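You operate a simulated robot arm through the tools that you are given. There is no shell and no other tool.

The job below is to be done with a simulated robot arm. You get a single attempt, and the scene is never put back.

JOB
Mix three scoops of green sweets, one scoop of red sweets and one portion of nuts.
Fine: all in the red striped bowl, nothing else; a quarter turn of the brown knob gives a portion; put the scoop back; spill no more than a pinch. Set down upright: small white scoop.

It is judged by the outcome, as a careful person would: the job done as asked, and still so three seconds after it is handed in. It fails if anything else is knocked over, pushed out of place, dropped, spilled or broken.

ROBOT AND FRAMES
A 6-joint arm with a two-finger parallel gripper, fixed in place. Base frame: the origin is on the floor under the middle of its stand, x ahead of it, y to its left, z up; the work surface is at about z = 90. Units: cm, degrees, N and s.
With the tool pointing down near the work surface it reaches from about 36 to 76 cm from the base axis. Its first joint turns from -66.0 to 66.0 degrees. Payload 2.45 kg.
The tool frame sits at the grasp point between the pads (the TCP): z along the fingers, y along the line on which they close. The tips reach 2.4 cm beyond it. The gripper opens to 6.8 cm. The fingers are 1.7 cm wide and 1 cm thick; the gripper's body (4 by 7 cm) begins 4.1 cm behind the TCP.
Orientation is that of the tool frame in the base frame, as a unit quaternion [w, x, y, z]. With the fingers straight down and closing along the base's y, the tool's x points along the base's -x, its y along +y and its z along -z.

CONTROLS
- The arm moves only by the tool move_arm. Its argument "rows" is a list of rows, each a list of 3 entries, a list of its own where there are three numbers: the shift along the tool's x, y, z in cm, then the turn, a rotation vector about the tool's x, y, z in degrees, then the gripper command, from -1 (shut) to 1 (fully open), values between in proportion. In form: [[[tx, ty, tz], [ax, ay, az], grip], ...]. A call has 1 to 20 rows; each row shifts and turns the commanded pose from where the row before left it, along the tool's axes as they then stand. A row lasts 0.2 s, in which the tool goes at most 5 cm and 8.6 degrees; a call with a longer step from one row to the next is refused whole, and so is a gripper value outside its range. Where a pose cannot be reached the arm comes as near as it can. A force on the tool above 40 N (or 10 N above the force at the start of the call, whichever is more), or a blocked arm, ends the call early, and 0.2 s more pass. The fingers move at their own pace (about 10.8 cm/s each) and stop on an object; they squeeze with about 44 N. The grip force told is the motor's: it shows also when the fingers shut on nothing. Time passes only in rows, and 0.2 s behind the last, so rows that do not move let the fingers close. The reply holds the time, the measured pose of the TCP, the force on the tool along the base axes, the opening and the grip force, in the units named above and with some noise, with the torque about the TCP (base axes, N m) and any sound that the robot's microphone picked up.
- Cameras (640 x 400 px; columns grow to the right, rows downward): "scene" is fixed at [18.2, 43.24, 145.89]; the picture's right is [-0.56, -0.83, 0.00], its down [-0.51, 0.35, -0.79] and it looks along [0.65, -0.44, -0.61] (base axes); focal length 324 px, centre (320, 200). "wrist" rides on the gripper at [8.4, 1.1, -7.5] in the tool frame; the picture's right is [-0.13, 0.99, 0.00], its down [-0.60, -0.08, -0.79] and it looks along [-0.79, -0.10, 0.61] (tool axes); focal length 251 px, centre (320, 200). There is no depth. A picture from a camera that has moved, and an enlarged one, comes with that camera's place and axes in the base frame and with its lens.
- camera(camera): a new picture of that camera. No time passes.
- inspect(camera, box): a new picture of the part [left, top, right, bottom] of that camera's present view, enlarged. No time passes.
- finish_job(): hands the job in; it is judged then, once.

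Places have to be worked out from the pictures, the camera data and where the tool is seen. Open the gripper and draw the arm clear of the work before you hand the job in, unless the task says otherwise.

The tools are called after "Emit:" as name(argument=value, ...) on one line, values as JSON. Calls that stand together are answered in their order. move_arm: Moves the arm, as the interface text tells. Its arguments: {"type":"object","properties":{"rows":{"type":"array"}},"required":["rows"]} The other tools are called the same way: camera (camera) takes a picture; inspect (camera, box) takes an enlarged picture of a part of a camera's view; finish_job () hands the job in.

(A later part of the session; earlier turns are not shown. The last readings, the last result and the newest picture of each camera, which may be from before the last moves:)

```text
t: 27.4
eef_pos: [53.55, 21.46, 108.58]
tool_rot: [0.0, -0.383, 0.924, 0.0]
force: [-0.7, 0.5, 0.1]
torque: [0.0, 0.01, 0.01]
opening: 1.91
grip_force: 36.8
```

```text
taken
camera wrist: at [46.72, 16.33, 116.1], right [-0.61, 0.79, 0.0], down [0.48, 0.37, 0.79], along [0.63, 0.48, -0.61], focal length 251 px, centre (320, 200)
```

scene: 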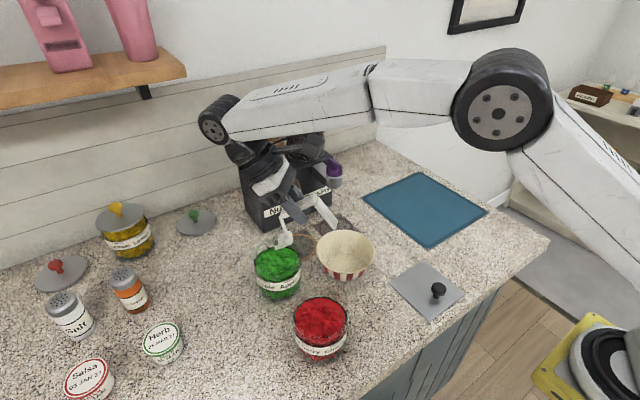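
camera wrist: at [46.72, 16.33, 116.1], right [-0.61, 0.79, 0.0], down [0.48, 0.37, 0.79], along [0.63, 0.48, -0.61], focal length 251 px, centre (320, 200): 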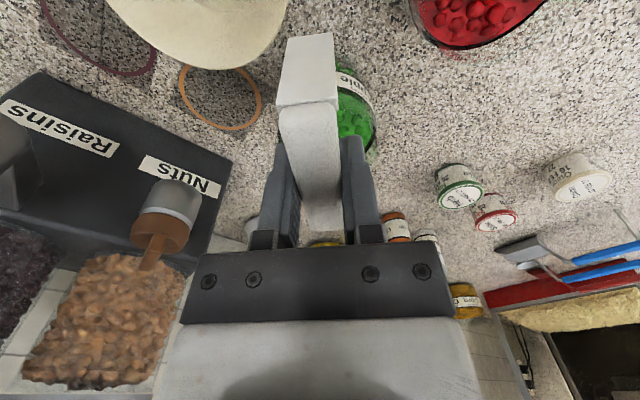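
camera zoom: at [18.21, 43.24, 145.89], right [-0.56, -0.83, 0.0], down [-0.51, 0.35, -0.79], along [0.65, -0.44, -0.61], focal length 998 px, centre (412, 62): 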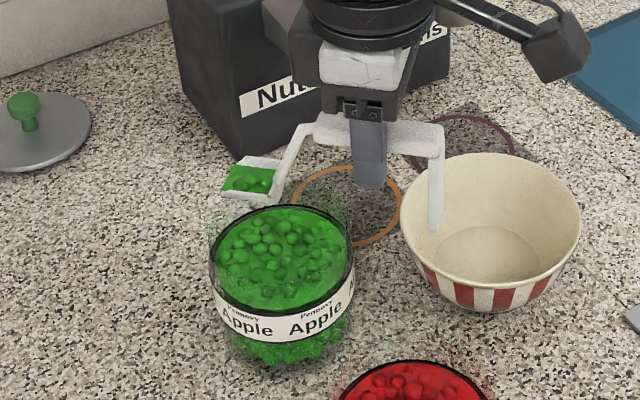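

The scoop holds green sweets. I'll zoom to check the fill and the counter around the jar.

Emit:
inspect(camera="scene", box=[280, 215, 330, 255])

Emit:
inspect(camera="scene", box=[290, 220, 340, 260])

```text
10.00 times, centred on (305, 235) of scene
camera zoom: at [18.21, 43.24, 145.89], right [-0.56, -0.83, 0.0], down [-0.51, 0.35, -0.79], along [0.65, -0.44, -0.61], focal length 3244 px, centre (470, -150)
```

zoom: 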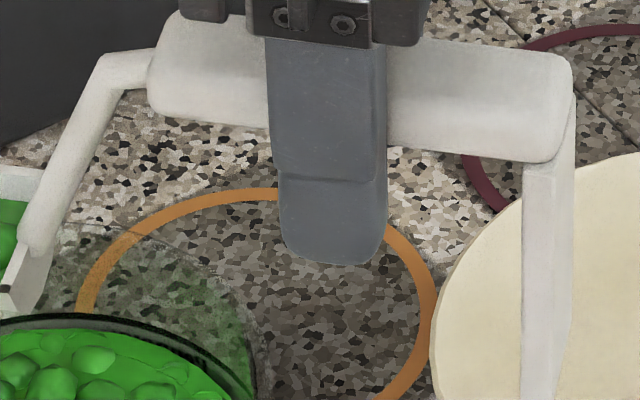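

```text
10.00 times, centred on (315, 240) of scene
camera zoom: at [18.21, 43.24, 145.89], right [-0.56, -0.83, 0.0], down [-0.51, 0.35, -0.79], along [0.65, -0.44, -0.61], focal length 3244 px, centre (370, -200)
```

zoom: 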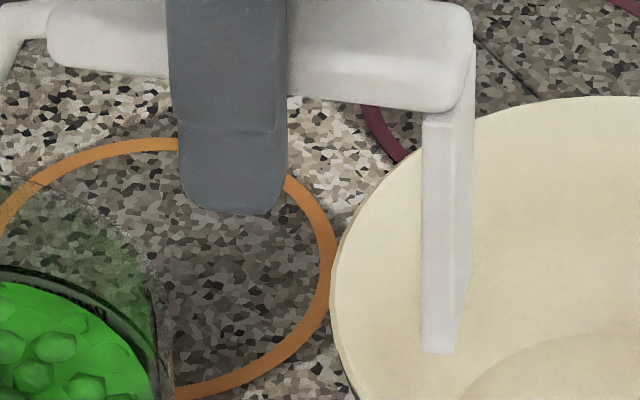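

The scoop bowl is at about pixel (267,238); I'll zoom there.

Emit:
inspect(camera="scene", box=[245, 220, 295, 255])

Emit:
inspect(camera="scene", box=[250, 230, 310, 270])

```text
11.43 times, centred on (270, 238) of scene
camera zoom: at [18.21, 43.24, 145.89], right [-0.56, -0.83, 0.0], down [-0.51, 0.35, -0.79], along [0.65, -0.44, -0.61], focal length 3707 px, centre (891, -229)
```

zoom: 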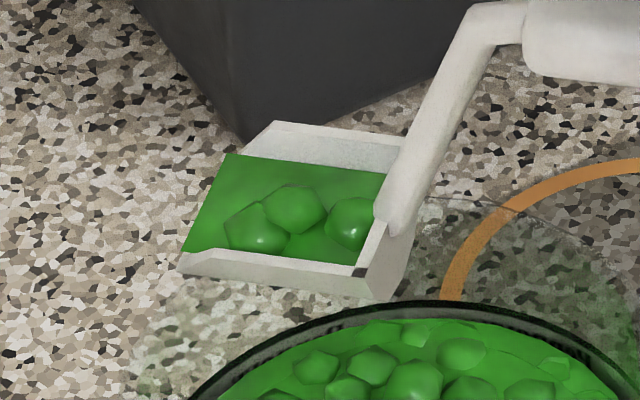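

```text
10.00 times, centred on (280, 250) of scene
camera zoom: at [18.21, 43.24, 145.89], right [-0.56, -0.83, 0.0], down [-0.51, 0.35, -0.79], along [0.65, -0.44, -0.61], focal length 3244 px, centre (720, -300)
```

zoom: 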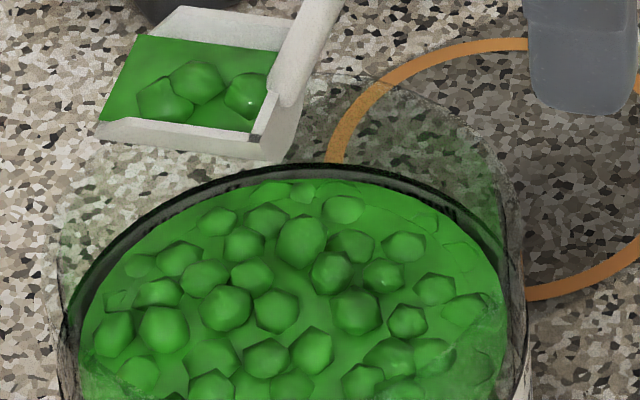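

The scoop is filled level to its lip with nothing spilled. Now I raise it, yaw back to F=+Y and carry it level over to the bowl with gentle steps.

Emit:
move_arm(rows=[[[0, 0, -1.5], [0, 0, 0], -1], [[0, 0, -1.5], [0, 0, 0], -1], [[0, 0, -1.5], [0, 0, -5.0], -1], [[0, 0, 0], [0, 0, -5.0], -1], [[0, 0, 0], [0, 0, -5.0], -1], [[0, 0, 0], [0, 0, -5.0], -1], [[0, 0, 0], [0, 0, -5.0], -1], [[0, 0, 0], [0, 0, -5.0], -1], [[0, 0, 0], [0, 0, -5.0], -1], [[0, 0, 0], [0, 0, -5.0], -1], [[0, 0, 0], [0, 0, -5.0], -1], [[2.4, -0.13, 0], [0, 0, 0], -1], [[2.4, -0.13, 0], [0, 0, 0], -1], [[2.4, -0.13, 0], [0, 0, 0], -1], [[2.4, -0.13, 0], [0, 0, 0], -1], [[2.4, -0.13, 0], [0, 0, 0], -1], [[2.4, -0.13, 0], [0, 0, 0], -1], [[2.4, -0.13, 0], [0, 0, 0], -1], [[2.4, -0.13, 0], [0, 0, 0], -1], [[0, 0, 0], [0, 0, 0], -1]])

Emit:
camera(camera="scene")

Emit:
inspect(camera="scene", box=[300, 150, 420, 290])

```text
t: 31.6
eef_pos: [54.55, 2.3, 113.08]
tool_rot: [0.0, -0.707, 0.707, 0.001]
force: [-0.2, -0.2, -0.1]
torque: [-0.04, -0.01, 0.02]
opening: 1.9
grip_force: 37.4
```

```text
taken
```

scene: 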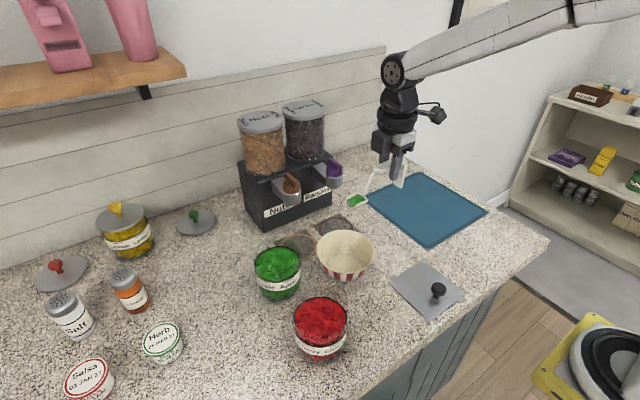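

```text
2.86 times, centred on (360, 220) of scene
camera zoom: at [18.21, 43.24, 145.89], right [-0.56, -0.83, 0.0], down [-0.51, 0.35, -0.79], along [0.65, -0.44, -0.61], focal length 927 px, centre (206, 143)
```

zoom: 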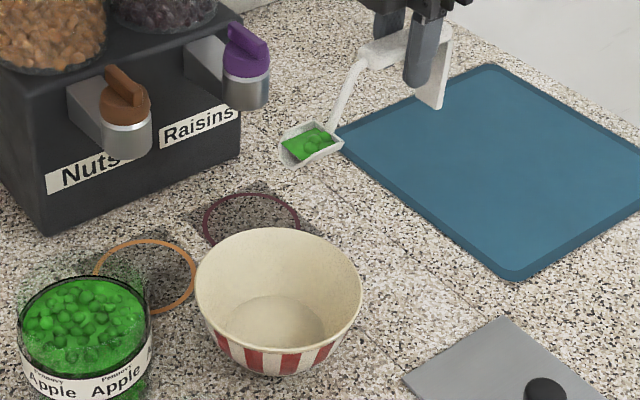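

Load intact, over the bowl. I lower so the tip is just above the rim.

Emit:
move_arm(rows=[[[0, 0, 1.6], [0, 0, 0], -1], [[0, 0, 1.6], [0, 0, 0], -1], [[0, 0, 1.6], [0, 0, 0], -1], [[0, 0, 1.6], [0, 0, 0], -1], [[0, 0, 1.6], [0, 0, 0], -1], [[0, 0, 1.4], [0, 0, 0], -1], [[0, 0, 0.9], [0, 0, 0], -1], [[0, 0, 0], [0, 0, 0], -1]])

Emit:
inspect(camera="scene", box=[300, 180, 420, 290])

```text
t: 33.4
eef_pos: [54.58, 2.41, 102.89]
tool_rot: [0.0, 0.707, -0.707, -0.001]
force: [-0.5, 0.2, -0.6]
torque: [0.03, 0.03, 0.03]
opening: 1.87
grip_force: 37.0
```

```text
3.64 times, centred on (360, 235) of scene
camera zoom: at [18.21, 43.24, 145.89], right [-0.56, -0.83, 0.0], down [-0.51, 0.35, -0.79], along [0.65, -0.44, -0.61], focal length 1180 px, centre (174, 73)
```

zoom: 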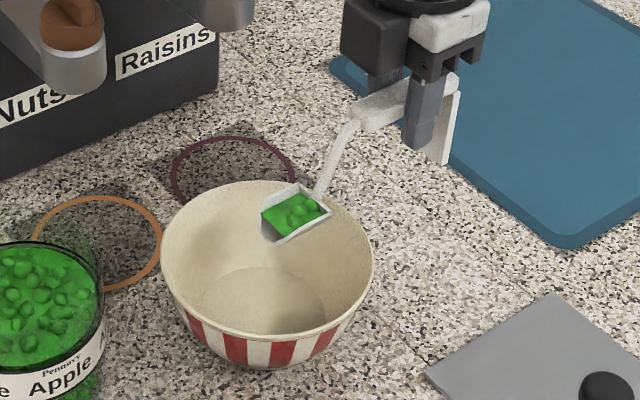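

The scoop is over the bowl interior. I pour by rotating about the tip in half steps.

Emit:
move_arm(rows=[[[-0.271, -0.141, -0.412], [2.474, 2.474, -2.474], -1], [[-0.271, -0.141, -0.412], [2.474, 2.474, -2.474], -1], [[-0.271, -0.141, -0.412], [2.474, 2.474, -2.474], -1], [[-0.271, -0.141, -0.412], [2.474, 2.474, -2.474], -1], [[-0.271, -0.141, -0.412], [2.474, 2.474, -2.474], -1], [[-0.271, -0.141, -0.412], [2.474, 2.474, -2.474], -1], [[-0.271, -0.141, -0.412], [2.474, 2.474, -2.474], -1], [[-0.271, -0.141, -0.412], [2.474, 2.474, -2.474], -1], [[-0.271, -0.141, -0.412], [2.474, 2.474, -2.474], -1], [[-0.271, -0.141, -0.412], [2.474, 2.474, -2.474], -1], [[-0.271, -0.141, -0.412], [2.474, 2.474, -2.474], -1], [[-0.271, -0.141, -0.412], [2.474, 2.474, -2.474], -1], [[-0.271, -0.141, -0.412], [2.474, 2.474, -2.474], -1], [[-0.271, -0.141, -0.412], [2.474, 2.474, -2.474], -1], [[0, 0, 0], [0, 0, 0], -1]])

Emit:
inspect(camera="scene", box=[300, 180, 420, 290])

```text
t: 36.6
eef_pos: [53.78, 7.54, 107.34]
tool_rot: [-0.002, 0.816, -0.408, 0.408]
force: [-0.5, 0.2, 0.3]
torque: [0.01, 0.0, 0.02]
opening: 1.88
grip_force: 36.3
```

```text
3.64 times, centred on (360, 235) of scene
camera zoom: at [18.2, 43.24, 145.89], right [-0.56, -0.83, 0.0], down [-0.51, 0.35, -0.79], along [0.65, -0.44, -0.61], focal length 1180 px, centre (174, 73)
```

zoom: 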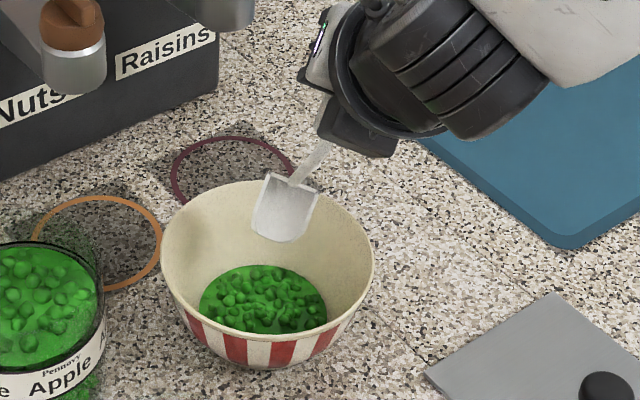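

All sweets are in the bowl and the scoop looks empty at this angle. Quick zoom to verify.

Emit:
inspect(camera="scene", box=[340, 215, 400, 285])

Emit:
camera(camera="scene")

```text
5.71 times, centred on (370, 250) of scene
camera zoom: at [18.2, 43.24, 145.89], right [-0.56, -0.83, 0.0], down [-0.51, 0.35, -0.79], along [0.65, -0.44, -0.61], focal length 1854 px, centre (34, -86)
```

zoom: 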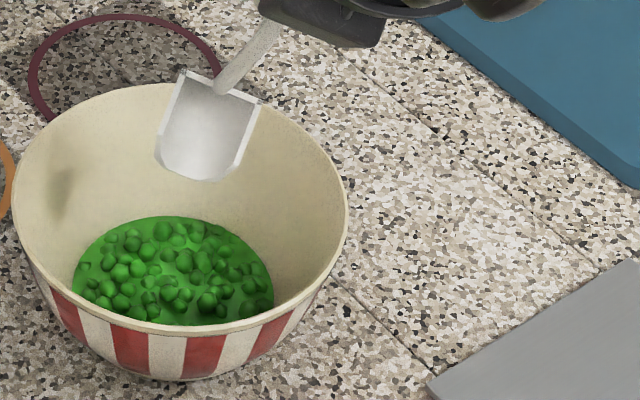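

```text
taken
```

scene: 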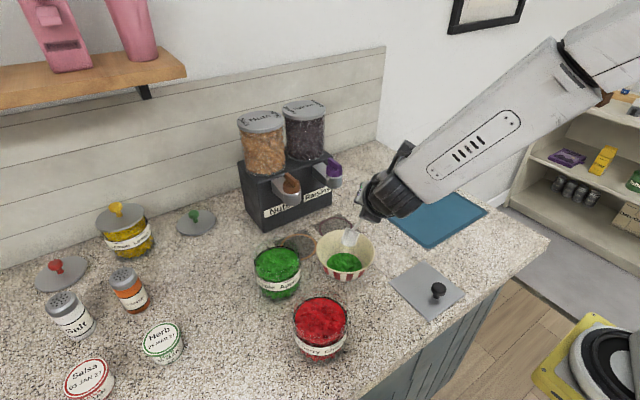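

First scoop delivered cleanly. I reverse the pour rotation, raise, and move back towards the green jar.

Emit:
move_arm(rows=[[[0.467, 0.368, 0.835], [-4.95, -4.95, 4.95], -1], [[0.467, 0.368, 0.835], [-4.95, -4.95, 4.95], -1], [[0.467, 0.368, 0.835], [-4.95, -4.95, 4.95], -1], [[0.467, 0.368, 0.835], [-4.95, -4.95, 4.95], -1], [[0.467, 0.368, 0.835], [-4.95, -4.95, 4.95], -1], [[0.467, 0.368, 0.835], [-4.95, -4.95, 4.95], -1], [[0.467, 0.368, 0.835], [-4.95, -4.95, 4.95], -1], [[0, 0, -3.1], [0, 0, 0], -1], [[0, 0, -3.1], [0, 0, 0], -1], [[0, 0, -3.1], [0, 0, 0], -1], [[-3.37, -0.03, 0], [0, 0, 0], -1], [[-3.37, -0.03, 0], [0, 0, 0], -1], [[-3.37, -0.03, 0], [0, 0, 0], -1], [[-3.37, -0.03, 0], [0, 0, 0], -1], [[-3.37, -0.03, 0], [0, 0, 0], -1], [[-3.37, -0.03, 0], [0, 0, 0], -1], [[0, 0, 0], [0, 0, 0], -1]])

```text
t: 40.2
eef_pos: [54.89, 22.58, 112.16]
tool_rot: [-0.001, -0.706, 0.708, 0.001]
force: [-0.4, 0.1, -0.4]
torque: [0.01, 0.01, 0.0]
opening: 1.87
grip_force: 37.0
```

At (54.9,22.6,112.2). Now yaw +45°, pitch +35° and plunge a little deeper this time (tip z≈93), to compare the fill with the first scoop.

Emit:
move_arm(rows=[[[0, 0, 0], [0, 0, 7.5], -1], [[0, 0, 0], [0, 0, 7.5], -1], [[0, 0, 0], [0, 0, 7.5], -1], [[0, 0, 0], [0, 0, 7.5], -1], [[0, 0, 0], [0, 0, 7.5], -1], [[0, 0, 0], [0, 0, 7.5], -1], [[0, 0, 0], [0, 7, 0], -1], [[0, 0, 0], [0, 7, 0], -1], [[0, 0, 0], [0, 7, 0], -1], [[0, 0, 0], [0, 7, 0], -1], [[0, 0, 0], [0, 7, 0], -1], [[-0.69, 0, 0.983], [0, 0, 0], -1], [[-0.69, 0, 0.983], [0, 0, 0], -1], [[-0.69, 0, 0.983], [0, 0, 0], -1], [[-0.69, 0, 0.983], [0, 0, 0], -1], [[-0.574, 0, 0.819], [0, 0, 0], -1], [[-0.574, 0, 0.819], [0, 0, 0], -1], [[-0.574, 0, 0.819], [0, 0, 0], -1], [[-0.574, 0, 0.819], [0, 0, 0], -1]])

Emit:
inspect(camera="scene", box=[230, 200, 330, 310])

```text
t: 44.2
eef_pos: [54.75, 22.47, 103.27]
tool_rot: [-0.278, -0.365, 0.881, -0.114]
force: [-0.2, 0.4, 0.0]
torque: [0.02, 0.0, 0.01]
opening: 1.9
grip_force: 36.7
```

```text
3.64 times, centred on (280, 255) of scene
camera zoom: at [18.21, 43.24, 145.89], right [-0.56, -0.83, 0.0], down [-0.51, 0.35, -0.79], along [0.65, -0.44, -0.61], focal length 1180 px, centre (466, 0)
```

zoom: 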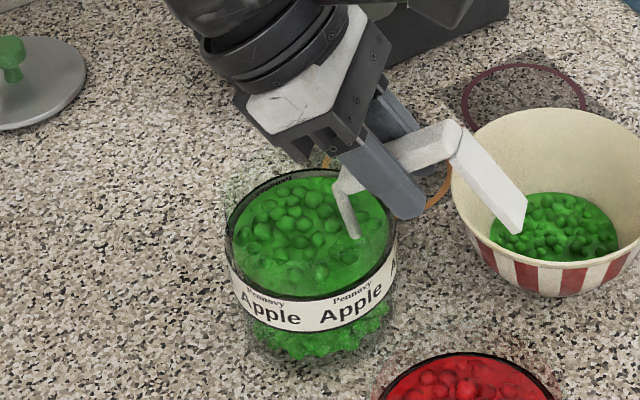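

Submerged with no contact force. Now the levelling sweep, then a slow lift.

Emit:
move_arm(rows=[[[0.036, 0, 0.245], [0, -3.5, 0], -1], [[0.051, 0, 0.242], [0, -3.5, 0], -1], [[0.066, 0, 0.239], [0, -3.5, 0], -1], [[0.08, 0, 0.234], [0, -3.5, 0], -1], [[0.094, 0, 0.229], [0, -3.5, 0], -1], [[0.108, 0, 0.223], [0, -3.5, 0], -1], [[0.121, 0, 0.216], [0, -3.5, 0], -1], [[0.134, 0, 0.208], [0, -3.5, 0], -1], [[0.147, 0, 0.199], [0, -3.5, 0], -1], [[0.159, 0, 0.19], [0, -3.5, 0], -1], [[0, 0, 0], [0, 0, 0], -1]])

Emit:
inspect(camera="scene", box=[230, 200, 330, 310])

```text
t: 46.6
eef_pos: [53.48, 21.38, 101.52]
tool_rot: [0.0, -0.382, 0.924, 0.001]
force: [0.1, -0.8, -0.2]
torque: [0.02, 0.0, 0.01]
opening: 1.89
grip_force: 36.6
```

```text
3.64 times, centred on (280, 255) of scene
camera zoom: at [18.21, 43.24, 145.89], right [-0.56, -0.83, 0.0], down [-0.51, 0.35, -0.79], along [0.65, -0.44, -0.61], focal length 1180 px, centre (466, 0)
```

zoom: 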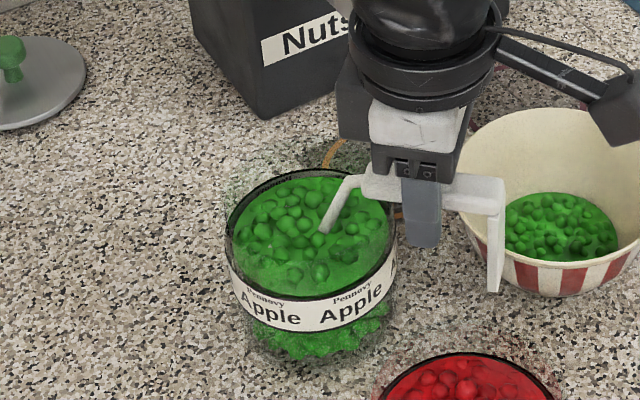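

Emit:
move_arm(rows=[[[0, 0, -0.5], [0, 0, 0], -1], [[0, 0, -0.7], [0, 0, 0], -1], [[0, 0, -0.8], [0, 0, 0], -1], [[0, 0, -0.8], [0, 0, 0], -1], [[0, 0, -0.8], [0, 0, 0], -1], [[0, 0, -1.0], [0, 0, 0], -1], [[0, 0, -1.0], [0, 0, 0], -1], [[0, 0, -1.0], [0, 0, 0], -1], [[0, 0, -0.5], [0, 0, 0], -1], [[0, 0, 0], [0, 0, 0], -1]])

Emit:
inspect(camera="scene", box=[245, 220, 295, 255])

Emit:
inspect(camera="scene", box=[230, 200, 330, 310])

```text
t: 48.8
eef_pos: [53.57, 21.45, 108.63]
tool_rot: [0.0, -0.382, 0.924, 0.001]
force: [0.4, -0.6, -0.7]
torque: [0.01, 0.02, 0.01]
opening: 1.86
grip_force: 36.6
```

```text
11.43 times, centred on (270, 238) of scene
camera zoom: at [18.21, 43.24, 145.89], right [-0.56, -0.83, 0.0], down [-0.51, 0.35, -0.79], along [0.65, -0.44, -0.61], focal length 3707 px, centre (891, -229)
```

zoom: 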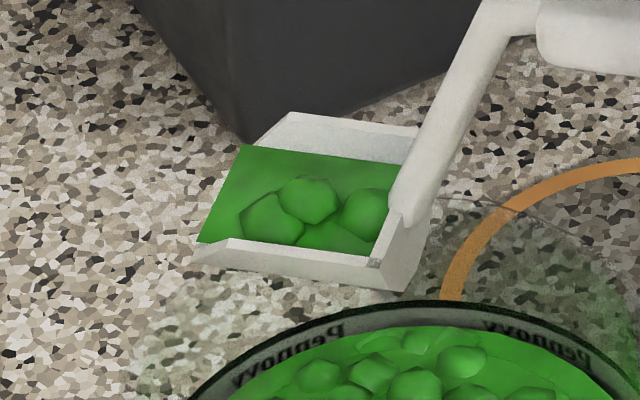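

```text
3.64 times, centred on (280, 255) of scene
camera zoom: at [18.21, 43.24, 145.89], right [-0.56, -0.83, 0.0], down [-0.51, 0.35, -0.79], along [0.65, -0.44, -0.61], focal length 1180 px, centre (466, 0)
```

zoom: 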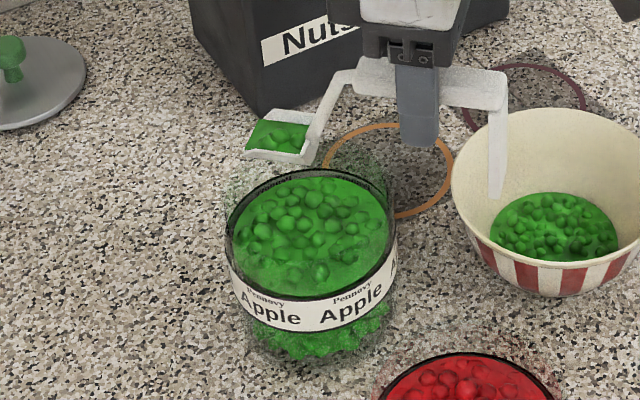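

The fill is identical to the first, so each dip gives a full scoop. I carry it level to the bowl.

Emit:
move_arm(rows=[[[0, 0, -1.5], [0, 0, 0], -1], [[0, 0, -1.5], [0, 0, 0], -1], [[0, 0, -1.5], [0, 0, -5.0], -1], [[0, 0, 0], [0, 0, -5.0], -1], [[0, 0, 0], [0, 0, -5.0], -1], [[0, 0, 0], [0, 0, -5.0], -1], [[0, 0, 0], [0, 0, -5.0], -1], [[0, 0, 0], [0, 0, -5.0], -1], [[0, 0, 0], [0, 0, -5.0], -1], [[0, 0, 0], [0, 0, -5.0], -1], [[0, 0, 0], [0, 0, -5.0], -1], [[2.4, -0.13, 0], [0, 0, 0], -1], [[2.4, -0.13, 0], [0, 0, 0], -1], [[2.4, -0.13, 0], [0, 0, 0], -1], [[2.4, -0.13, 0], [0, 0, 0], -1], [[2.4, -0.13, 0], [0, 0, 0], -1], [[2.4, -0.13, 0], [0, 0, 0], -1], [[2.4, -0.13, 0], [0, 0, 0], -1], [[2.4, -0.13, 0], [0, 0, 0], -1], [[0, 0, 0], [0, 0, 0], -1]])

Emit:
inspect(camera="scene", box=[300, 150, 420, 290])

```text
t: 53.0
eef_pos: [54.67, 2.02, 113.23]
tool_rot: [0.0, -0.707, 0.707, 0.001]
force: [0.4, 0.3, -1.1]
torque: [0.01, 0.05, -0.02]
opening: 1.83
grip_force: 36.9
```

```text
2.86 times, centred on (360, 220) of scene
camera zoom: at [18.21, 43.24, 145.89], right [-0.56, -0.83, 0.0], down [-0.51, 0.35, -0.79], along [0.65, -0.44, -0.61], focal length 927 px, centre (206, 143)
```

zoom: 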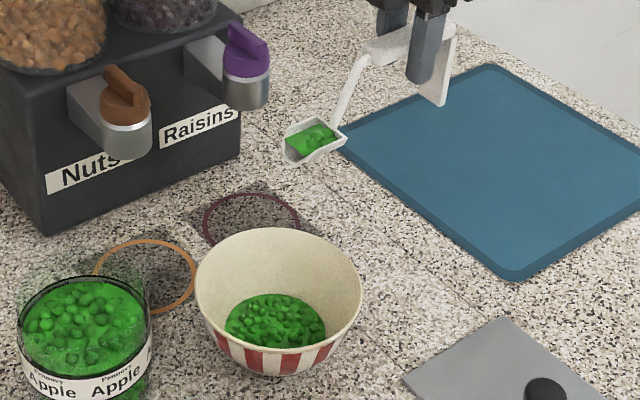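

Load intact. Lower over the bowl and pour in one go, as before.

Emit:
move_arm(rows=[[[-0.06, 0, 1.9], [0, 0, 0], -1], [[-0.06, 0, 1.9], [0, 0, 0], -1], [[-0.06, 0, 1.9], [0, 0, 0], -1], [[-0.06, 0, 1.9], [0, 0, 0], -1], [[-0.06, 0, 1.7], [0, 0, 0], -1], [[-0.06, 0, 1.0], [0, 0, 0], -1], [[-0.271, -0.141, -0.412], [2.474, 2.474, -2.474], -1], [[-0.271, -0.141, -0.412], [2.474, 2.474, -2.474], -1], [[-0.271, -0.141, -0.412], [2.474, 2.474, -2.474], -1], [[-0.271, -0.141, -0.412], [2.474, 2.474, -2.474], -1], [[-0.271, -0.141, -0.412], [2.474, 2.474, -2.474], -1], [[-0.271, -0.141, -0.412], [2.474, 2.474, -2.474], -1], [[-0.271, -0.141, -0.412], [2.474, 2.474, -2.474], -1], [[-0.271, -0.141, -0.412], [2.474, 2.474, -2.474], -1], [[-0.271, -0.141, -0.412], [2.474, 2.474, -2.474], -1], [[-0.271, -0.141, -0.412], [2.474, 2.474, -2.474], -1], [[-0.271, -0.141, -0.412], [2.474, 2.474, -2.474], -1], [[-0.271, -0.141, -0.412], [2.474, 2.474, -2.474], -1], [[-0.271, -0.141, -0.412], [2.474, 2.474, -2.474], -1], [[-0.271, -0.141, -0.412], [2.474, 2.474, -2.474], -1]])

Emit:
inspect(camera="scene", box=[320, 190, 410, 290])

```text
t: 57.2
eef_pos: [53.71, 7.65, 107.26]
tool_rot: [0.0, 0.817, -0.41, 0.407]
force: [-0.2, -0.1, -1.8]
torque: [0.01, 0.03, 0.02]
opening: 1.89
grip_force: 37.0
```

```text
4.00 times, centred on (365, 240) of scene
camera zoom: at [18.21, 43.24, 145.89], right [-0.56, -0.83, 0.0], down [-0.51, 0.35, -0.79], along [0.65, -0.44, -0.61], focal length 1298 px, centre (140, 40)
```

zoom: 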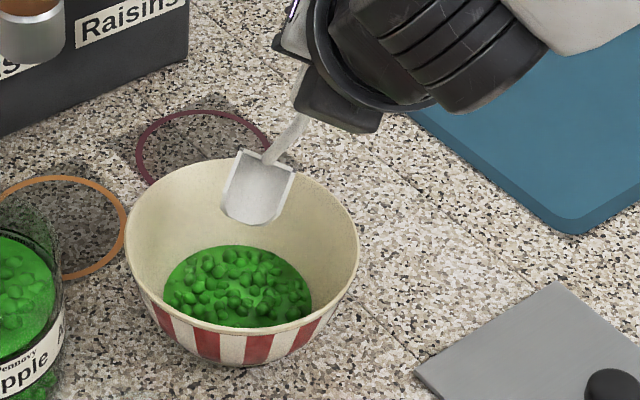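

The second green scoop is in and the scoop is empty. Back for the third.

Emit:
move_arm(rows=[[[0.467, 0.368, 0.835], [-4.95, -4.95, 4.95], -1], [[0.467, 0.368, 0.835], [-4.95, -4.95, 4.95], -1], [[0.467, 0.368, 0.835], [-4.95, -4.95, 4.95], -1], [[0.467, 0.368, 0.835], [-4.95, -4.95, 4.95], -1], [[0.467, 0.368, 0.835], [-4.95, -4.95, 4.95], -1], [[0.467, 0.368, 0.835], [-4.95, -4.95, 4.95], -1], [[0.467, 0.368, 0.835], [-4.95, -4.95, 4.95], -1], [[0, 0, -3.1], [0, 0, 0], -1], [[0, 0, -3.1], [0, 0, 0], -1], [[0, 0, -3.1], [0, 0, 0], -1], [[-3.37, -0.03, 0], [0, 0, 0], -1], [[-3.37, -0.03, 0], [0, 0, 0], -1], [[-3.37, -0.03, 0], [0, 0, 0], -1], [[-3.37, -0.03, 0], [0, 0, 0], -1], [[-3.37, -0.03, 0], [0, 0, 0], -1], [[-3.37, -0.03, 0], [0, 0, 0], -1], [[0, 0, 0], [0, 0, 0], -1]])

Emit:
inspect(camera="scene", box=[310, 210, 390, 290])

```text
t: 60.8
eef_pos: [54.72, 22.76, 112.2]
tool_rot: [0.0, -0.706, 0.708, 0.001]
force: [-0.2, 0.3, -1.1]
torque: [0.03, -0.02, 0.02]
opening: 1.85
grip_force: 37.0
```

```text
5.00 times, centred on (350, 250) of scene
camera zoom: at [18.2, 43.24, 145.89], right [-0.56, -0.83, 0.0], down [-0.51, 0.35, -0.79], along [0.65, -0.44, -0.61], focal length 1622 px, centre (170, -50)
```

zoom: 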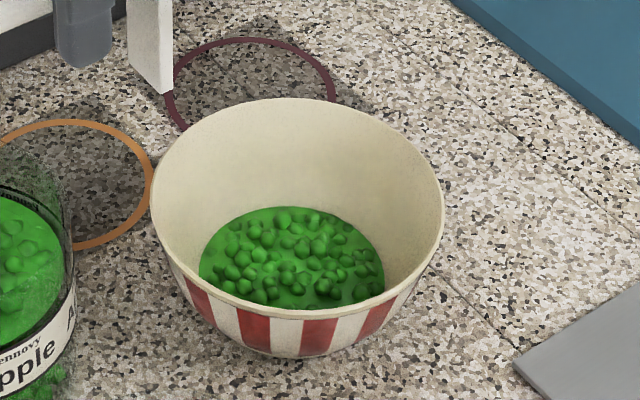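

Bowl holds two scoops, nothing spilled. Third dip, slightly lower because the jar level has sunk.

Emit:
move_arm(rows=[[[0, 0, 0], [0, 0, 7.5], -1], [[0, 0, 0], [0, 0, 7.5], -1], [[0, 0, 0], [0, 0, 7.5], -1], [[0, 0, 0], [0, 0, 7.5], -1], [[0, 0, 0], [0, 0, 7.5], -1], [[0, 0, 0], [0, 0, 7.5], -1], [[0, 0, 0], [0, 7, 0], -1], [[0, 0, 0], [0, 7, 0], -1], [[0, 0, 0], [0, 7, 0], -1], [[0, 0, 0], [0, 7, 0], -1], [[0, 0, 0], [0, 7, 0], -1], [[-0.7, 0, 0.998], [0, 0, 0], -1], [[-0.7, 0, 0.998], [0, 0, 0], -1], [[-0.7, 0, 0.998], [0, 0, 0], -1], [[-0.7, 0, 0.998], [0, 0, 0], -1], [[-0.62, 0, 0.884], [0, 0, 0], -1], [[-0.62, 0, 0.884], [0, 0, 0], -1], [[-0.62, 0, 0.884], [0, 0, 0], -1], [[-0.62, 0, 0.884], [0, 0, 0], -1]])

Emit:
inspect(camera="scene", box=[230, 200, 330, 310])

```text
t: 64.8
eef_pos: [54.62, 22.65, 102.85]
tool_rot: [-0.278, -0.364, 0.882, -0.113]
force: [0.2, -0.3, -0.4]
torque: [-0.02, 0.01, 0.0]
opening: 1.87
grip_force: 36.2
```

```text
3.64 times, centred on (280, 255) of scene
camera zoom: at [18.21, 43.24, 145.89], right [-0.56, -0.83, 0.0], down [-0.51, 0.35, -0.79], along [0.65, -0.44, -0.61], focal length 1180 px, centre (466, 0)
```

zoom: 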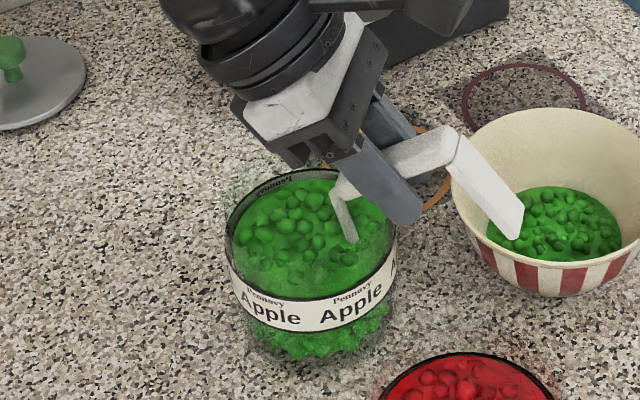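

Submerged. Sweep to level and lift.

Emit:
move_arm(rows=[[[0.036, 0, 0.235], [0, -3.5, 0], -1], [[0.051, 0, 0.232], [0, -3.5, 0], -1], [[0.066, 0, 0.229], [0, -3.5, 0], -1], [[0.08, 0, 0.224], [0, -3.5, 0], -1], [[0.094, 0, 0.219], [0, -3.5, 0], -1], [[0.108, 0, 0.213], [0, -3.5, 0], -1], [[0.121, 0, 0.206], [0, -3.5, 0], -1], [[0.134, 0, 0.198], [0, -3.5, 0], -1], [[0.147, 0, 0.189], [0, -3.5, 0], -1], [[0.159, 0, 0.17], [0, -3.5, 0], -1], [[0, 0, 0], [0, 0, 0], -1], [[0, 0, -0.6], [0, 0, 0], -1], [[0, 0, -0.8], [0, 0, 0], -1], [[0, 0, -0.9], [0, 0, 0], -1], [[0, 0, -1.0], [0, 0, 0], -1], [[0, 0, -1.0], [0, 0, 0], -1], [[0, 0, -1.0], [0, 0, 0], -1], [[0, 0, -1.2], [0, 0, 0], -1], [[0, 0, -1.0], [0, 0, 0], -1], [[0, 0, 0], [0, 0, 0], -1]])

Emit:
inspect(camera="scene", box=[245, 215, 305, 260])

Emit:
inspect(camera="scene", box=[220, 200, 360, 320])

```text
t: 69.0
eef_pos: [53.64, 21.47, 108.91]
tool_rot: [-0.001, -0.382, 0.924, 0.002]
force: [0.2, 0.6, -0.9]
torque: [-0.02, -0.03, 0.01]
opening: 1.85
grip_force: 36.8
```

```text
8.89 times, centred on (275, 238) of scene
camera zoom: at [18.21, 43.24, 145.89], right [-0.56, -0.83, 0.0], down [-0.51, 0.35, -0.79], along [0.65, -0.44, -0.61], focal length 2884 px, centre (720, -133)
```

zoom: 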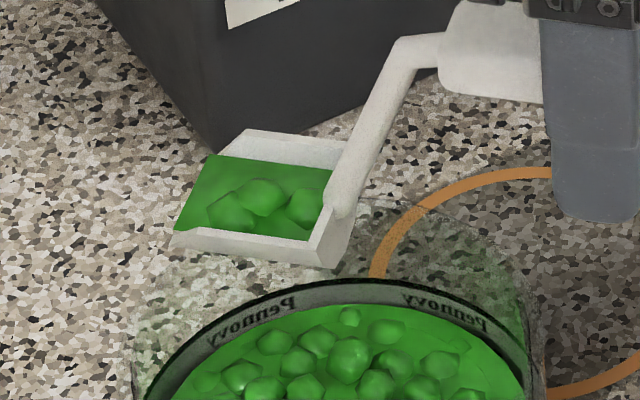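

```text
3.33 times, centred on (290, 260) of scene
camera zoom: at [18.21, 43.24, 145.89], right [-0.56, -0.83, 0.0], down [-0.51, 0.35, -0.79], along [0.65, -0.44, -0.61], focal length 1081 px, centre (420, 0)
```

zoom: 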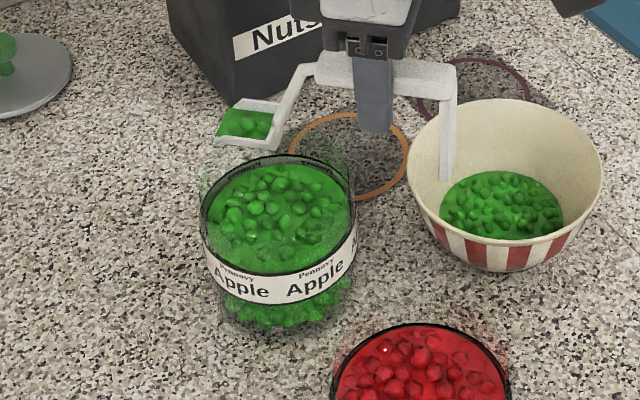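

The third full scoop is loaded. Carry it level to the bowl.

Emit:
move_arm(rows=[[[0, 0, -1.5], [0, 0, 0], -1], [[0, 0, -1.5], [0, 0, 0], -1], [[0, 0, -1.2], [0, 0, -5.0], -1], [[0, 0, 0], [0, 0, -5.0], -1], [[0, 0, 0], [0, 0, -5.0], -1], [[0, 0, 0], [0, 0, -5.0], -1], [[0, 0, 0], [0, 0, -5.0], -1], [[0, 0, 0], [0, 0, -5.0], -1], [[0, 0, 0], [0, 0, -5.0], -1], [[0, 0, 0], [0, 0, -5.0], -1], [[0, 0, 0], [0, 0, -5.0], -1], [[2.38, -0.12, 0], [0, 0, 0], -1], [[2.38, -0.12, 0], [0, 0, 0], -1], [[2.38, -0.12, 0], [0, 0, 0], -1], [[2.38, -0.12, 0], [0, 0, 0], -1], [[2.38, -0.12, 0], [0, 0, 0], -1], [[2.38, -0.12, 0], [0, 0, 0], -1], [[2.38, -0.12, 0], [0, 0, 0], -1], [[2.38, -0.12, 0], [0, 0, 0], -1], [[0, 0, 0], [0, 0, 0], -1]])

Emit:
inspect(camera="scene", box=[300, 150, 420, 290])

```text
t: 73.2
eef_pos: [54.45, 2.29, 113.0]
tool_rot: [0.0, -0.707, 0.707, 0.001]
force: [0.1, 0.6, 0.4]
torque: [-0.01, -0.01, 0.01]
opening: 1.86
grip_force: 36.5
```

```text
2.86 times, centred on (360, 220) of scene
camera zoom: at [18.21, 43.24, 145.89], right [-0.56, -0.83, 0.0], down [-0.51, 0.35, -0.79], along [0.65, -0.44, -0.61], focal length 927 px, centre (206, 143)
```

zoom: 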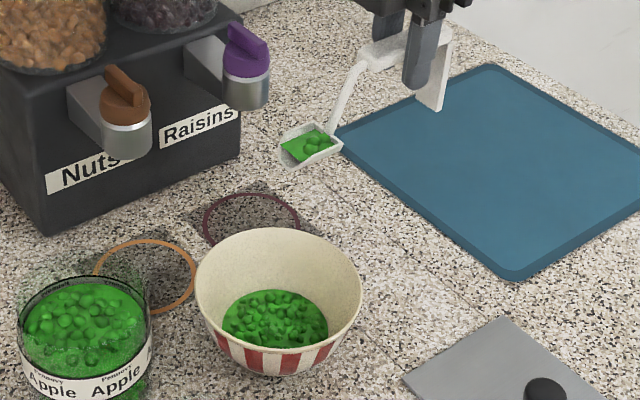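

Load intact; lower and pour the third scoop.

Emit:
move_arm(rows=[[[-0.03, 0, 1.9], [0, 0, 0], -1], [[-0.03, 0, 1.9], [0, 0, 0], -1], [[-0.03, 0, 1.9], [0, 0, 0], -1], [[-0.03, 0, 1.9], [0, 0, 0], -1], [[-0.03, 0, 1.6], [0, 0, 0], -1], [[-0.03, 0, 0.9], [0, 0, 0], -1], [[-0.271, -0.141, -0.412], [2.474, 2.474, -2.474], -1], [[-0.271, -0.141, -0.412], [2.474, 2.474, -2.474], -1], [[-0.271, -0.141, -0.412], [2.474, 2.474, -2.474], -1], [[-0.271, -0.141, -0.412], [2.474, 2.474, -2.474], -1], [[-0.271, -0.141, -0.412], [2.474, 2.474, -2.474], -1], [[-0.271, -0.141, -0.412], [2.474, 2.474, -2.474], -1], [[-0.271, -0.141, -0.412], [2.474, 2.474, -2.474], -1], [[-0.271, -0.141, -0.412], [2.474, 2.474, -2.474], -1], [[-0.271, -0.141, -0.412], [2.474, 2.474, -2.474], -1], [[-0.271, -0.141, -0.412], [2.474, 2.474, -2.474], -1], [[-0.271, -0.141, -0.412], [2.474, 2.474, -2.474], -1], [[-0.271, -0.141, -0.412], [2.474, 2.474, -2.474], -1], [[-0.271, -0.141, -0.412], [2.474, 2.474, -2.474], -1], [[-0.271, -0.141, -0.412], [2.474, 2.474, -2.474], -1]])

Emit:
inspect(camera="scene", box=[320, 190, 410, 290])

```text
t: 77.4
eef_pos: [53.68, 7.81, 107.23]
tool_rot: [0.0, 0.817, -0.409, 0.407]
force: [0.3, -0.3, -0.3]
torque: [0.01, -0.01, 0.0]
opening: 1.86
grip_force: 36.8
```

```text
4.00 times, centred on (365, 240) of scene
camera zoom: at [18.21, 43.24, 145.89], right [-0.56, -0.83, 0.0], down [-0.51, 0.35, -0.79], along [0.65, -0.44, -0.61], focal length 1298 px, centre (140, 40)
```

zoom: 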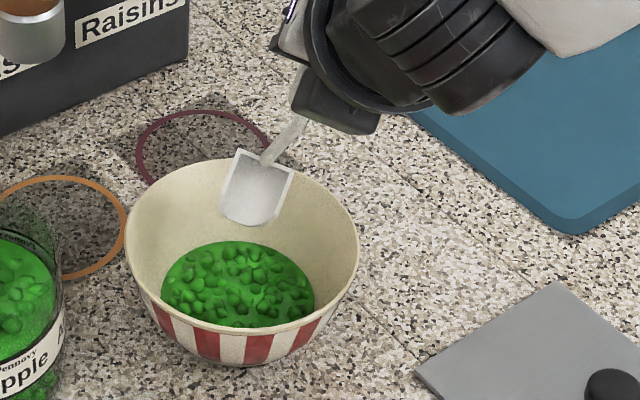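

All three green scoops are in. I reverse, raise, and move to above the red jar, keeping F=+Y.

Emit:
move_arm(rows=[[[0.467, 0.368, 0.835], [-4.95, -4.95, 4.95], -1], [[0.467, 0.368, 0.835], [-4.95, -4.95, 4.95], -1], [[0.467, 0.368, 0.835], [-4.95, -4.95, 4.95], -1], [[0.467, 0.368, 0.835], [-4.95, -4.95, 4.95], -1], [[0.467, 0.368, 0.835], [-4.95, -4.95, 4.95], -1], [[0.467, 0.368, 0.835], [-4.95, -4.95, 4.95], -1], [[0.467, 0.368, 0.835], [-4.95, -4.95, 4.95], -1], [[0, 0, -3.1], [0, 0, 0], -1], [[0, 0, -3.1], [0, 0, 0], -1], [[0, 0, -3.1], [0, 0, 0], -1], [[-3.1, 1.92, 0], [0, 0, 0], -1], [[-3.1, 1.92, 0], [0, 0, 0], -1], [[-3.1, 1.92, 0], [0, 0, 0], -1], [[-3.1, 1.92, 0], [0, 0, 0], -1], [[-3.1, 1.92, 0], [0, 0, 0], -1], [[-3.1, 1.92, 0], [0, 0, 0], -1], [[0, 0, 0], [0, 0, 0], -1]])

Emit:
camera(camera="scene")

Emit:
camera(camera="wrist")

Emit:
inspect(camera="scene", box=[270, 220, 410, 370])

```text
t: 81.0
eef_pos: [43.1, 21.28, 112.2]
tool_rot: [0.001, -0.707, 0.708, 0.003]
force: [0.3, 0.2, -0.7]
torque: [0.0, -0.01, -0.02]
opening: 1.85
grip_force: 36.7
```

```text
taken
```

scene: 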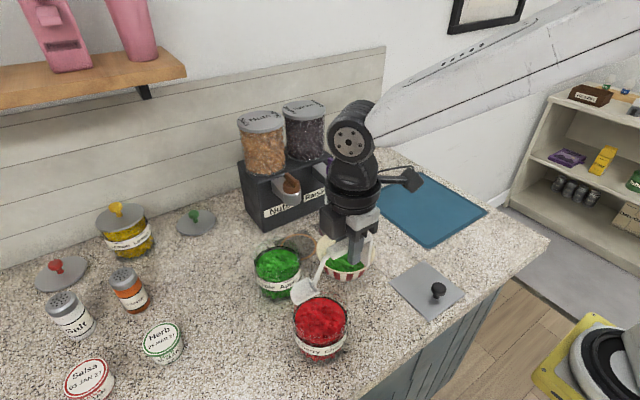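

```text
taken
camera wrist: at [41.88, 12.8, 119.67], right [-0.99, 0.13, 0.0], down [0.08, 0.6, 0.8], along [0.1, 0.79, -0.61], focal length 251 px, centre (320, 200)
```

wrist: 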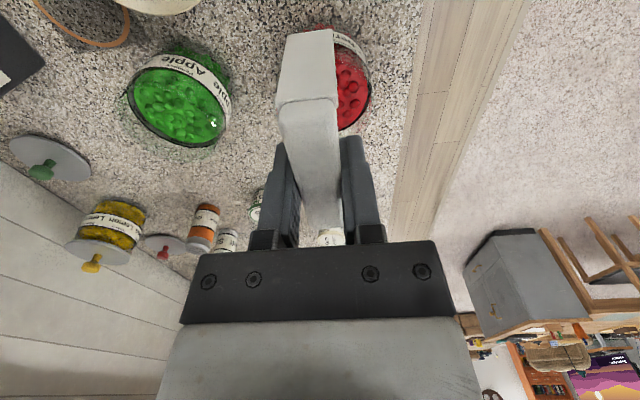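

```text
2.67 times, centred on (340, 295) of scene
camera zoom: at [18.2, 43.24, 145.89], right [-0.56, -0.83, 0.0], down [-0.51, 0.35, -0.79], along [0.65, -0.44, -0.61], focal length 865 px, centre (267, -53)
```

zoom: 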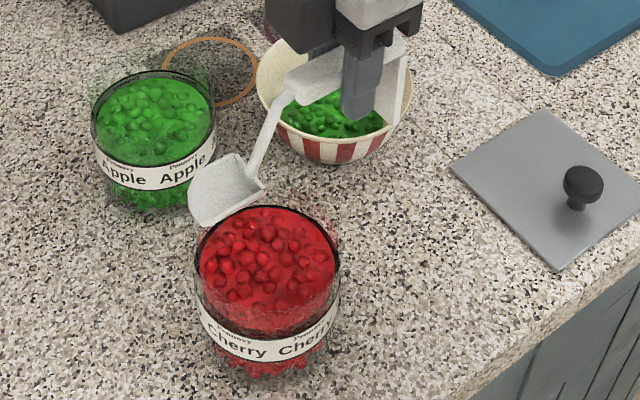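

The red jar centre agrees with (43.0,25.9). Pitch down 35° and dip.

Emit:
move_arm(rows=[[[0, 0, 0], [0, 7, 0], -1], [[0, 0, 0], [0, 7, 0], -1], [[0, 0, 0], [0, 7, 0], -1], [[0, 0, 0], [0, 7, 0], -1], [[0, 0, 0], [0, 7, 0], -1], [[-0.69, 0, 0.983], [0, 0, 0], -1], [[-0.69, 0, 0.983], [0, 0, 0], -1], [[-0.69, 0, 0.983], [0, 0, 0], -1], [[0, 0, 0], [0, 0, 0], -1]])

Emit:
inspect(camera="scene", box=[270, 240, 390, 370])

```text
t: 83.0
eef_pos: [43.11, 21.26, 108.6]
tool_rot: [-0.213, -0.674, 0.676, -0.209]
force: [-0.1, -0.6, -0.3]
torque: [0.01, -0.02, 0.02]
opening: 1.89
grip_force: 36.3
```

```text
3.08 times, centred on (330, 305) of scene
camera zoom: at [18.21, 43.24, 145.89], right [-0.56, -0.83, 0.0], down [-0.51, 0.35, -0.79], along [0.65, -0.44, -0.61], focal length 998 px, centre (289, -123)
```

zoom: 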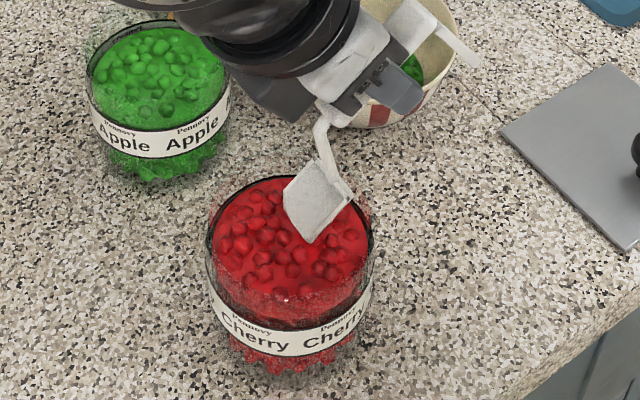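

The scoop is inside the mouth of the red jar. Continue the plunge and sweep to level.

Emit:
move_arm(rows=[[[-0.608, 0, 0.868], [0, 0, 0], -1], [[-0.608, 0, 0.868], [0, 0, 0], -1], [[-0.608, 0, 0.868], [0, 0, 0], -1], [[-0.608, 0, 0.868], [0, 0, 0], -1], [[-0.608, 0, 0.868], [0, 0, 0], -1], [[0.036, 0, 0.245], [0, -3.5, 0], -1], [[0.051, 0, 0.242], [0, -3.5, 0], -1], [[0.066, 0, 0.239], [0, -3.5, 0], -1], [[0.08, 0, 0.234], [0, -3.5, 0], -1], [[0.094, 0, 0.229], [0, -3.5, 0], -1], [[0.108, 0, 0.223], [0, -3.5, 0], -1], [[0.121, 0, 0.216], [0, -3.5, 0], -1], [[0.134, 0, 0.208], [0, -3.5, 0], -1], [[0.147, 0, 0.199], [0, -3.5, 0], -1], [[0.159, 0, 0.19], [0, -3.5, 0], -1], [[0, 0, 0], [0, 0, 0], -1]])

Emit:
inspect(camera="scene", box=[270, 240, 390, 370])

```text
t: 86.4
eef_pos: [42.95, 19.55, 101.59]
tool_rot: [0.0, -0.706, 0.708, 0.004]
force: [0.9, -0.2, 0.0]
torque: [0.02, 0.02, 0.0]
opening: 1.82
grip_force: 36.8
```

```text
3.08 times, centred on (330, 305) of scene
camera zoom: at [18.21, 43.24, 145.89], right [-0.56, -0.83, 0.0], down [-0.51, 0.35, -0.79], along [0.65, -0.44, -0.61], focal length 998 px, centre (289, -123)
```

zoom: 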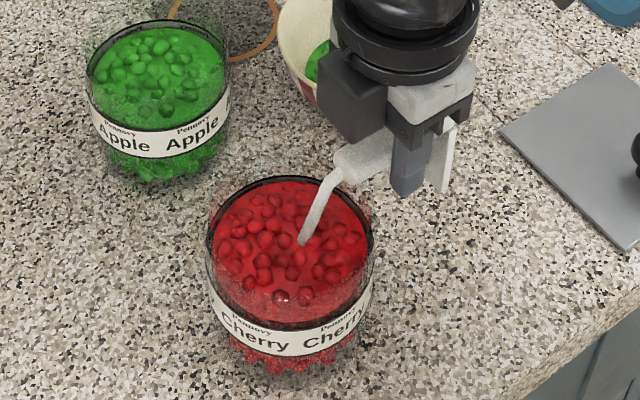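

Level and submerged. Lift slowly.

Emit:
move_arm(rows=[[[0, 0, -0.5], [0, 0, 0], -1], [[0, 0, -0.7], [0, 0, 0], -1], [[0, 0, -0.8], [0, 0, 0], -1], [[0, 0, -0.8], [0, 0, 0], -1], [[0, 0, -0.8], [0, 0, 0], -1], [[0, 0, -1.0], [0, 0, 0], -1], [[0, 0, -1.0], [0, 0, 0], -1], [[0, 0, -1.4], [0, 0, 0], -1], [[0, 0, -1.5], [0, 0, 0], -1], [[0, 0, -1.5], [0, 0, 0], -1], [[0, 0, -1.4], [0, 0, 0], -1], [[0, 0, 0], [0, 0, 0], -1]])

Emit:
inspect(camera="scene", box=[260, 240, 380, 360])

Emit:
inspect(camera="scene", box=[270, 260, 330, 310])

```text
t: 89.0
eef_pos: [43.04, 19.6, 113.08]
tool_rot: [0.0, -0.706, 0.708, 0.003]
force: [0.5, 0.4, -0.9]
torque: [-0.01, 0.0, 0.0]
opening: 1.87
grip_force: 37.0
```

```text
3.33 times, centred on (320, 300) of scene
camera zoom: at [18.2, 43.24, 145.89], right [-0.56, -0.83, 0.0], down [-0.51, 0.35, -0.79], along [0.65, -0.44, -0.61], focal length 1081 px, centre (320, -133)
```

zoom: 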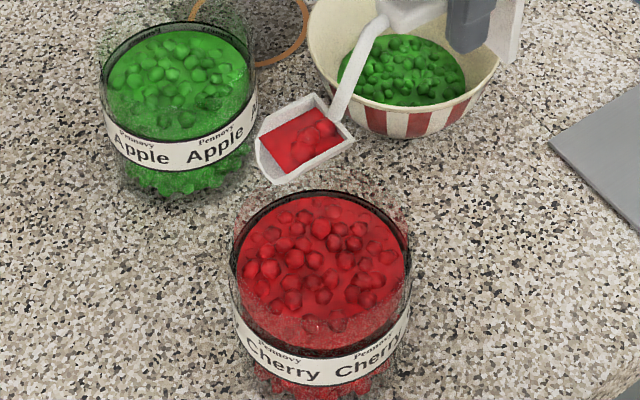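

```text
8.00 times, centred on (300, 285) of scene
camera zoom: at [18.2, 43.24, 145.89], right [-0.56, -0.83, 0.0], down [-0.51, 0.35, -0.79], along [0.65, -0.44, -0.61], focal length 2595 px, centre (480, -480)
```

zoom: 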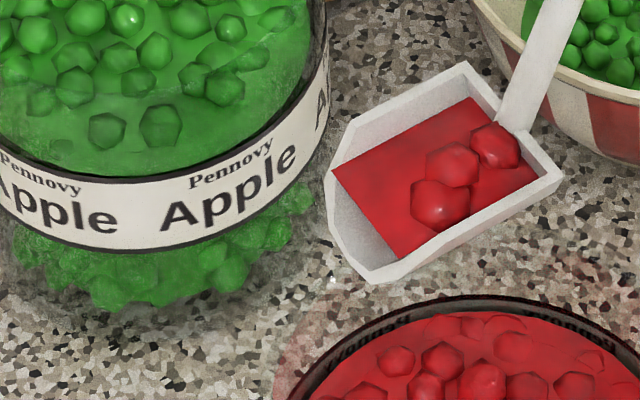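

Red scoop full and clean. Carry it to the pour start above the bowl.

Emit:
move_arm(rows=[[[1.92, -1.27, 0], [0, 0, 0], -1], [[1.92, -1.27, 0], [0, 0, 0], -1], [[1.92, -1.27, 0], [0, 0, 0], -1], [[1.92, -1.27, 0], [0, 0, 0], -1], [[1.92, -1.27, 0], [0, 0, 0], -1], [[1.92, -1.27, 0], [0, 0, 0], -1], [[1.92, -1.27, 0], [0, 0, 0], -1], [[1.92, -1.27, 0], [0, 0, 0], -1], [[1.92, -1.27, 0], [0, 0, 0], -1], [[0, 0, 0], [0, 0, 0], -1]])

Emit:
inspect(camera="scene", box=[300, 150, 420, 290])

```text
t: 91.2
eef_pos: [54.47, 2.14, 112.78]
tool_rot: [0.0, -0.706, 0.708, 0.003]
force: [-0.3, -0.1, -0.4]
torque: [0.02, -0.01, -0.02]
opening: 1.86
grip_force: 37.2
```

```text
2.86 times, centred on (360, 220) of scene
camera zoom: at [18.21, 43.24, 145.89], right [-0.56, -0.83, 0.0], down [-0.51, 0.35, -0.79], along [0.65, -0.44, -0.61], focal length 927 px, centre (206, 143)
```

zoom: 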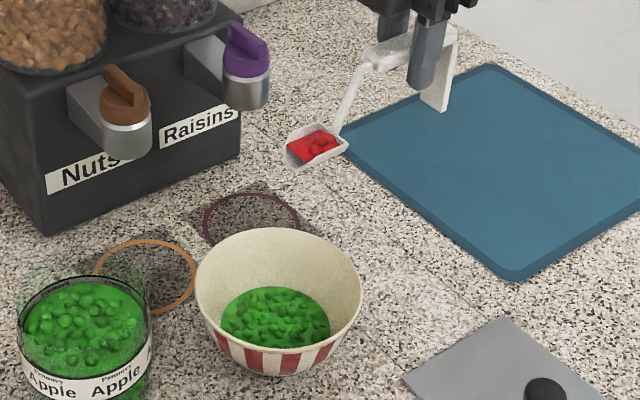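

Lower and pour the red scoop.

Emit:
move_arm(rows=[[[-0.05, 0, 1.9], [0, 0, 0], -1], [[-0.05, 0, 1.9], [0, 0, 0], -1], [[-0.05, 0, 1.9], [0, 0, 0], -1], [[-0.05, 0, 1.9], [0, 0, 0], -1], [[-0.05, 0, 1.5], [0, 0, 0], -1], [[-0.05, 0, 0.8], [0, 0, 0], -1], [[-0.271, -0.141, -0.412], [2.474, 2.474, -2.474], -1], [[-0.271, -0.141, -0.412], [2.474, 2.474, -2.474], -1], [[-0.271, -0.141, -0.412], [2.474, 2.474, -2.474], -1], [[-0.271, -0.141, -0.412], [2.474, 2.474, -2.474], -1], [[-0.271, -0.141, -0.412], [2.474, 2.474, -2.474], -1], [[-0.271, -0.141, -0.412], [2.474, 2.474, -2.474], -1], [[-0.271, -0.141, -0.412], [2.474, 2.474, -2.474], -1], [[-0.271, -0.141, -0.412], [2.474, 2.474, -2.474], -1], [[-0.271, -0.141, -0.412], [2.474, 2.474, -2.474], -1], [[-0.271, -0.141, -0.412], [2.474, 2.474, -2.474], -1], [[-0.271, -0.141, -0.412], [2.474, 2.474, -2.474], -1], [[-0.271, -0.141, -0.412], [2.474, 2.474, -2.474], -1], [[-0.271, -0.141, -0.412], [2.474, 2.474, -2.474], -1], [[-0.271, -0.141, -0.412], [2.474, 2.474, -2.474], -1]])

Emit:
inspect(camera="scene", box=[320, 190, 410, 290])

```text
t: 95.4
eef_pos: [53.54, 7.81, 107.4]
tool_rot: [0.001, 0.816, -0.411, 0.406]
force: [-0.9, 0.5, -0.6]
torque: [0.0, -0.02, -0.02]
opening: 1.88
grip_force: 36.8
```

```text
4.00 times, centred on (365, 240) of scene
camera zoom: at [18.21, 43.24, 145.89], right [-0.56, -0.83, 0.0], down [-0.51, 0.35, -0.79], along [0.65, -0.44, -0.61], focal length 1298 px, centre (140, 40)
```

zoom: 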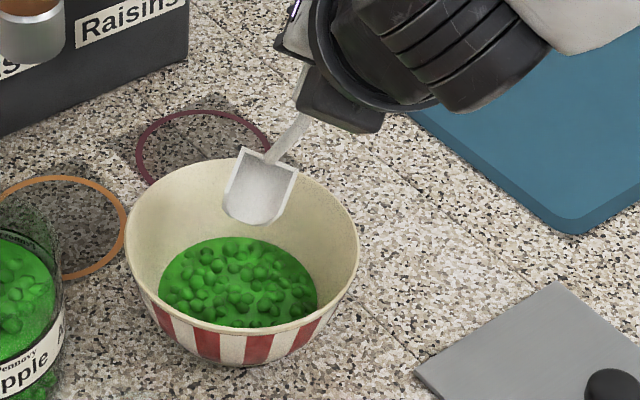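

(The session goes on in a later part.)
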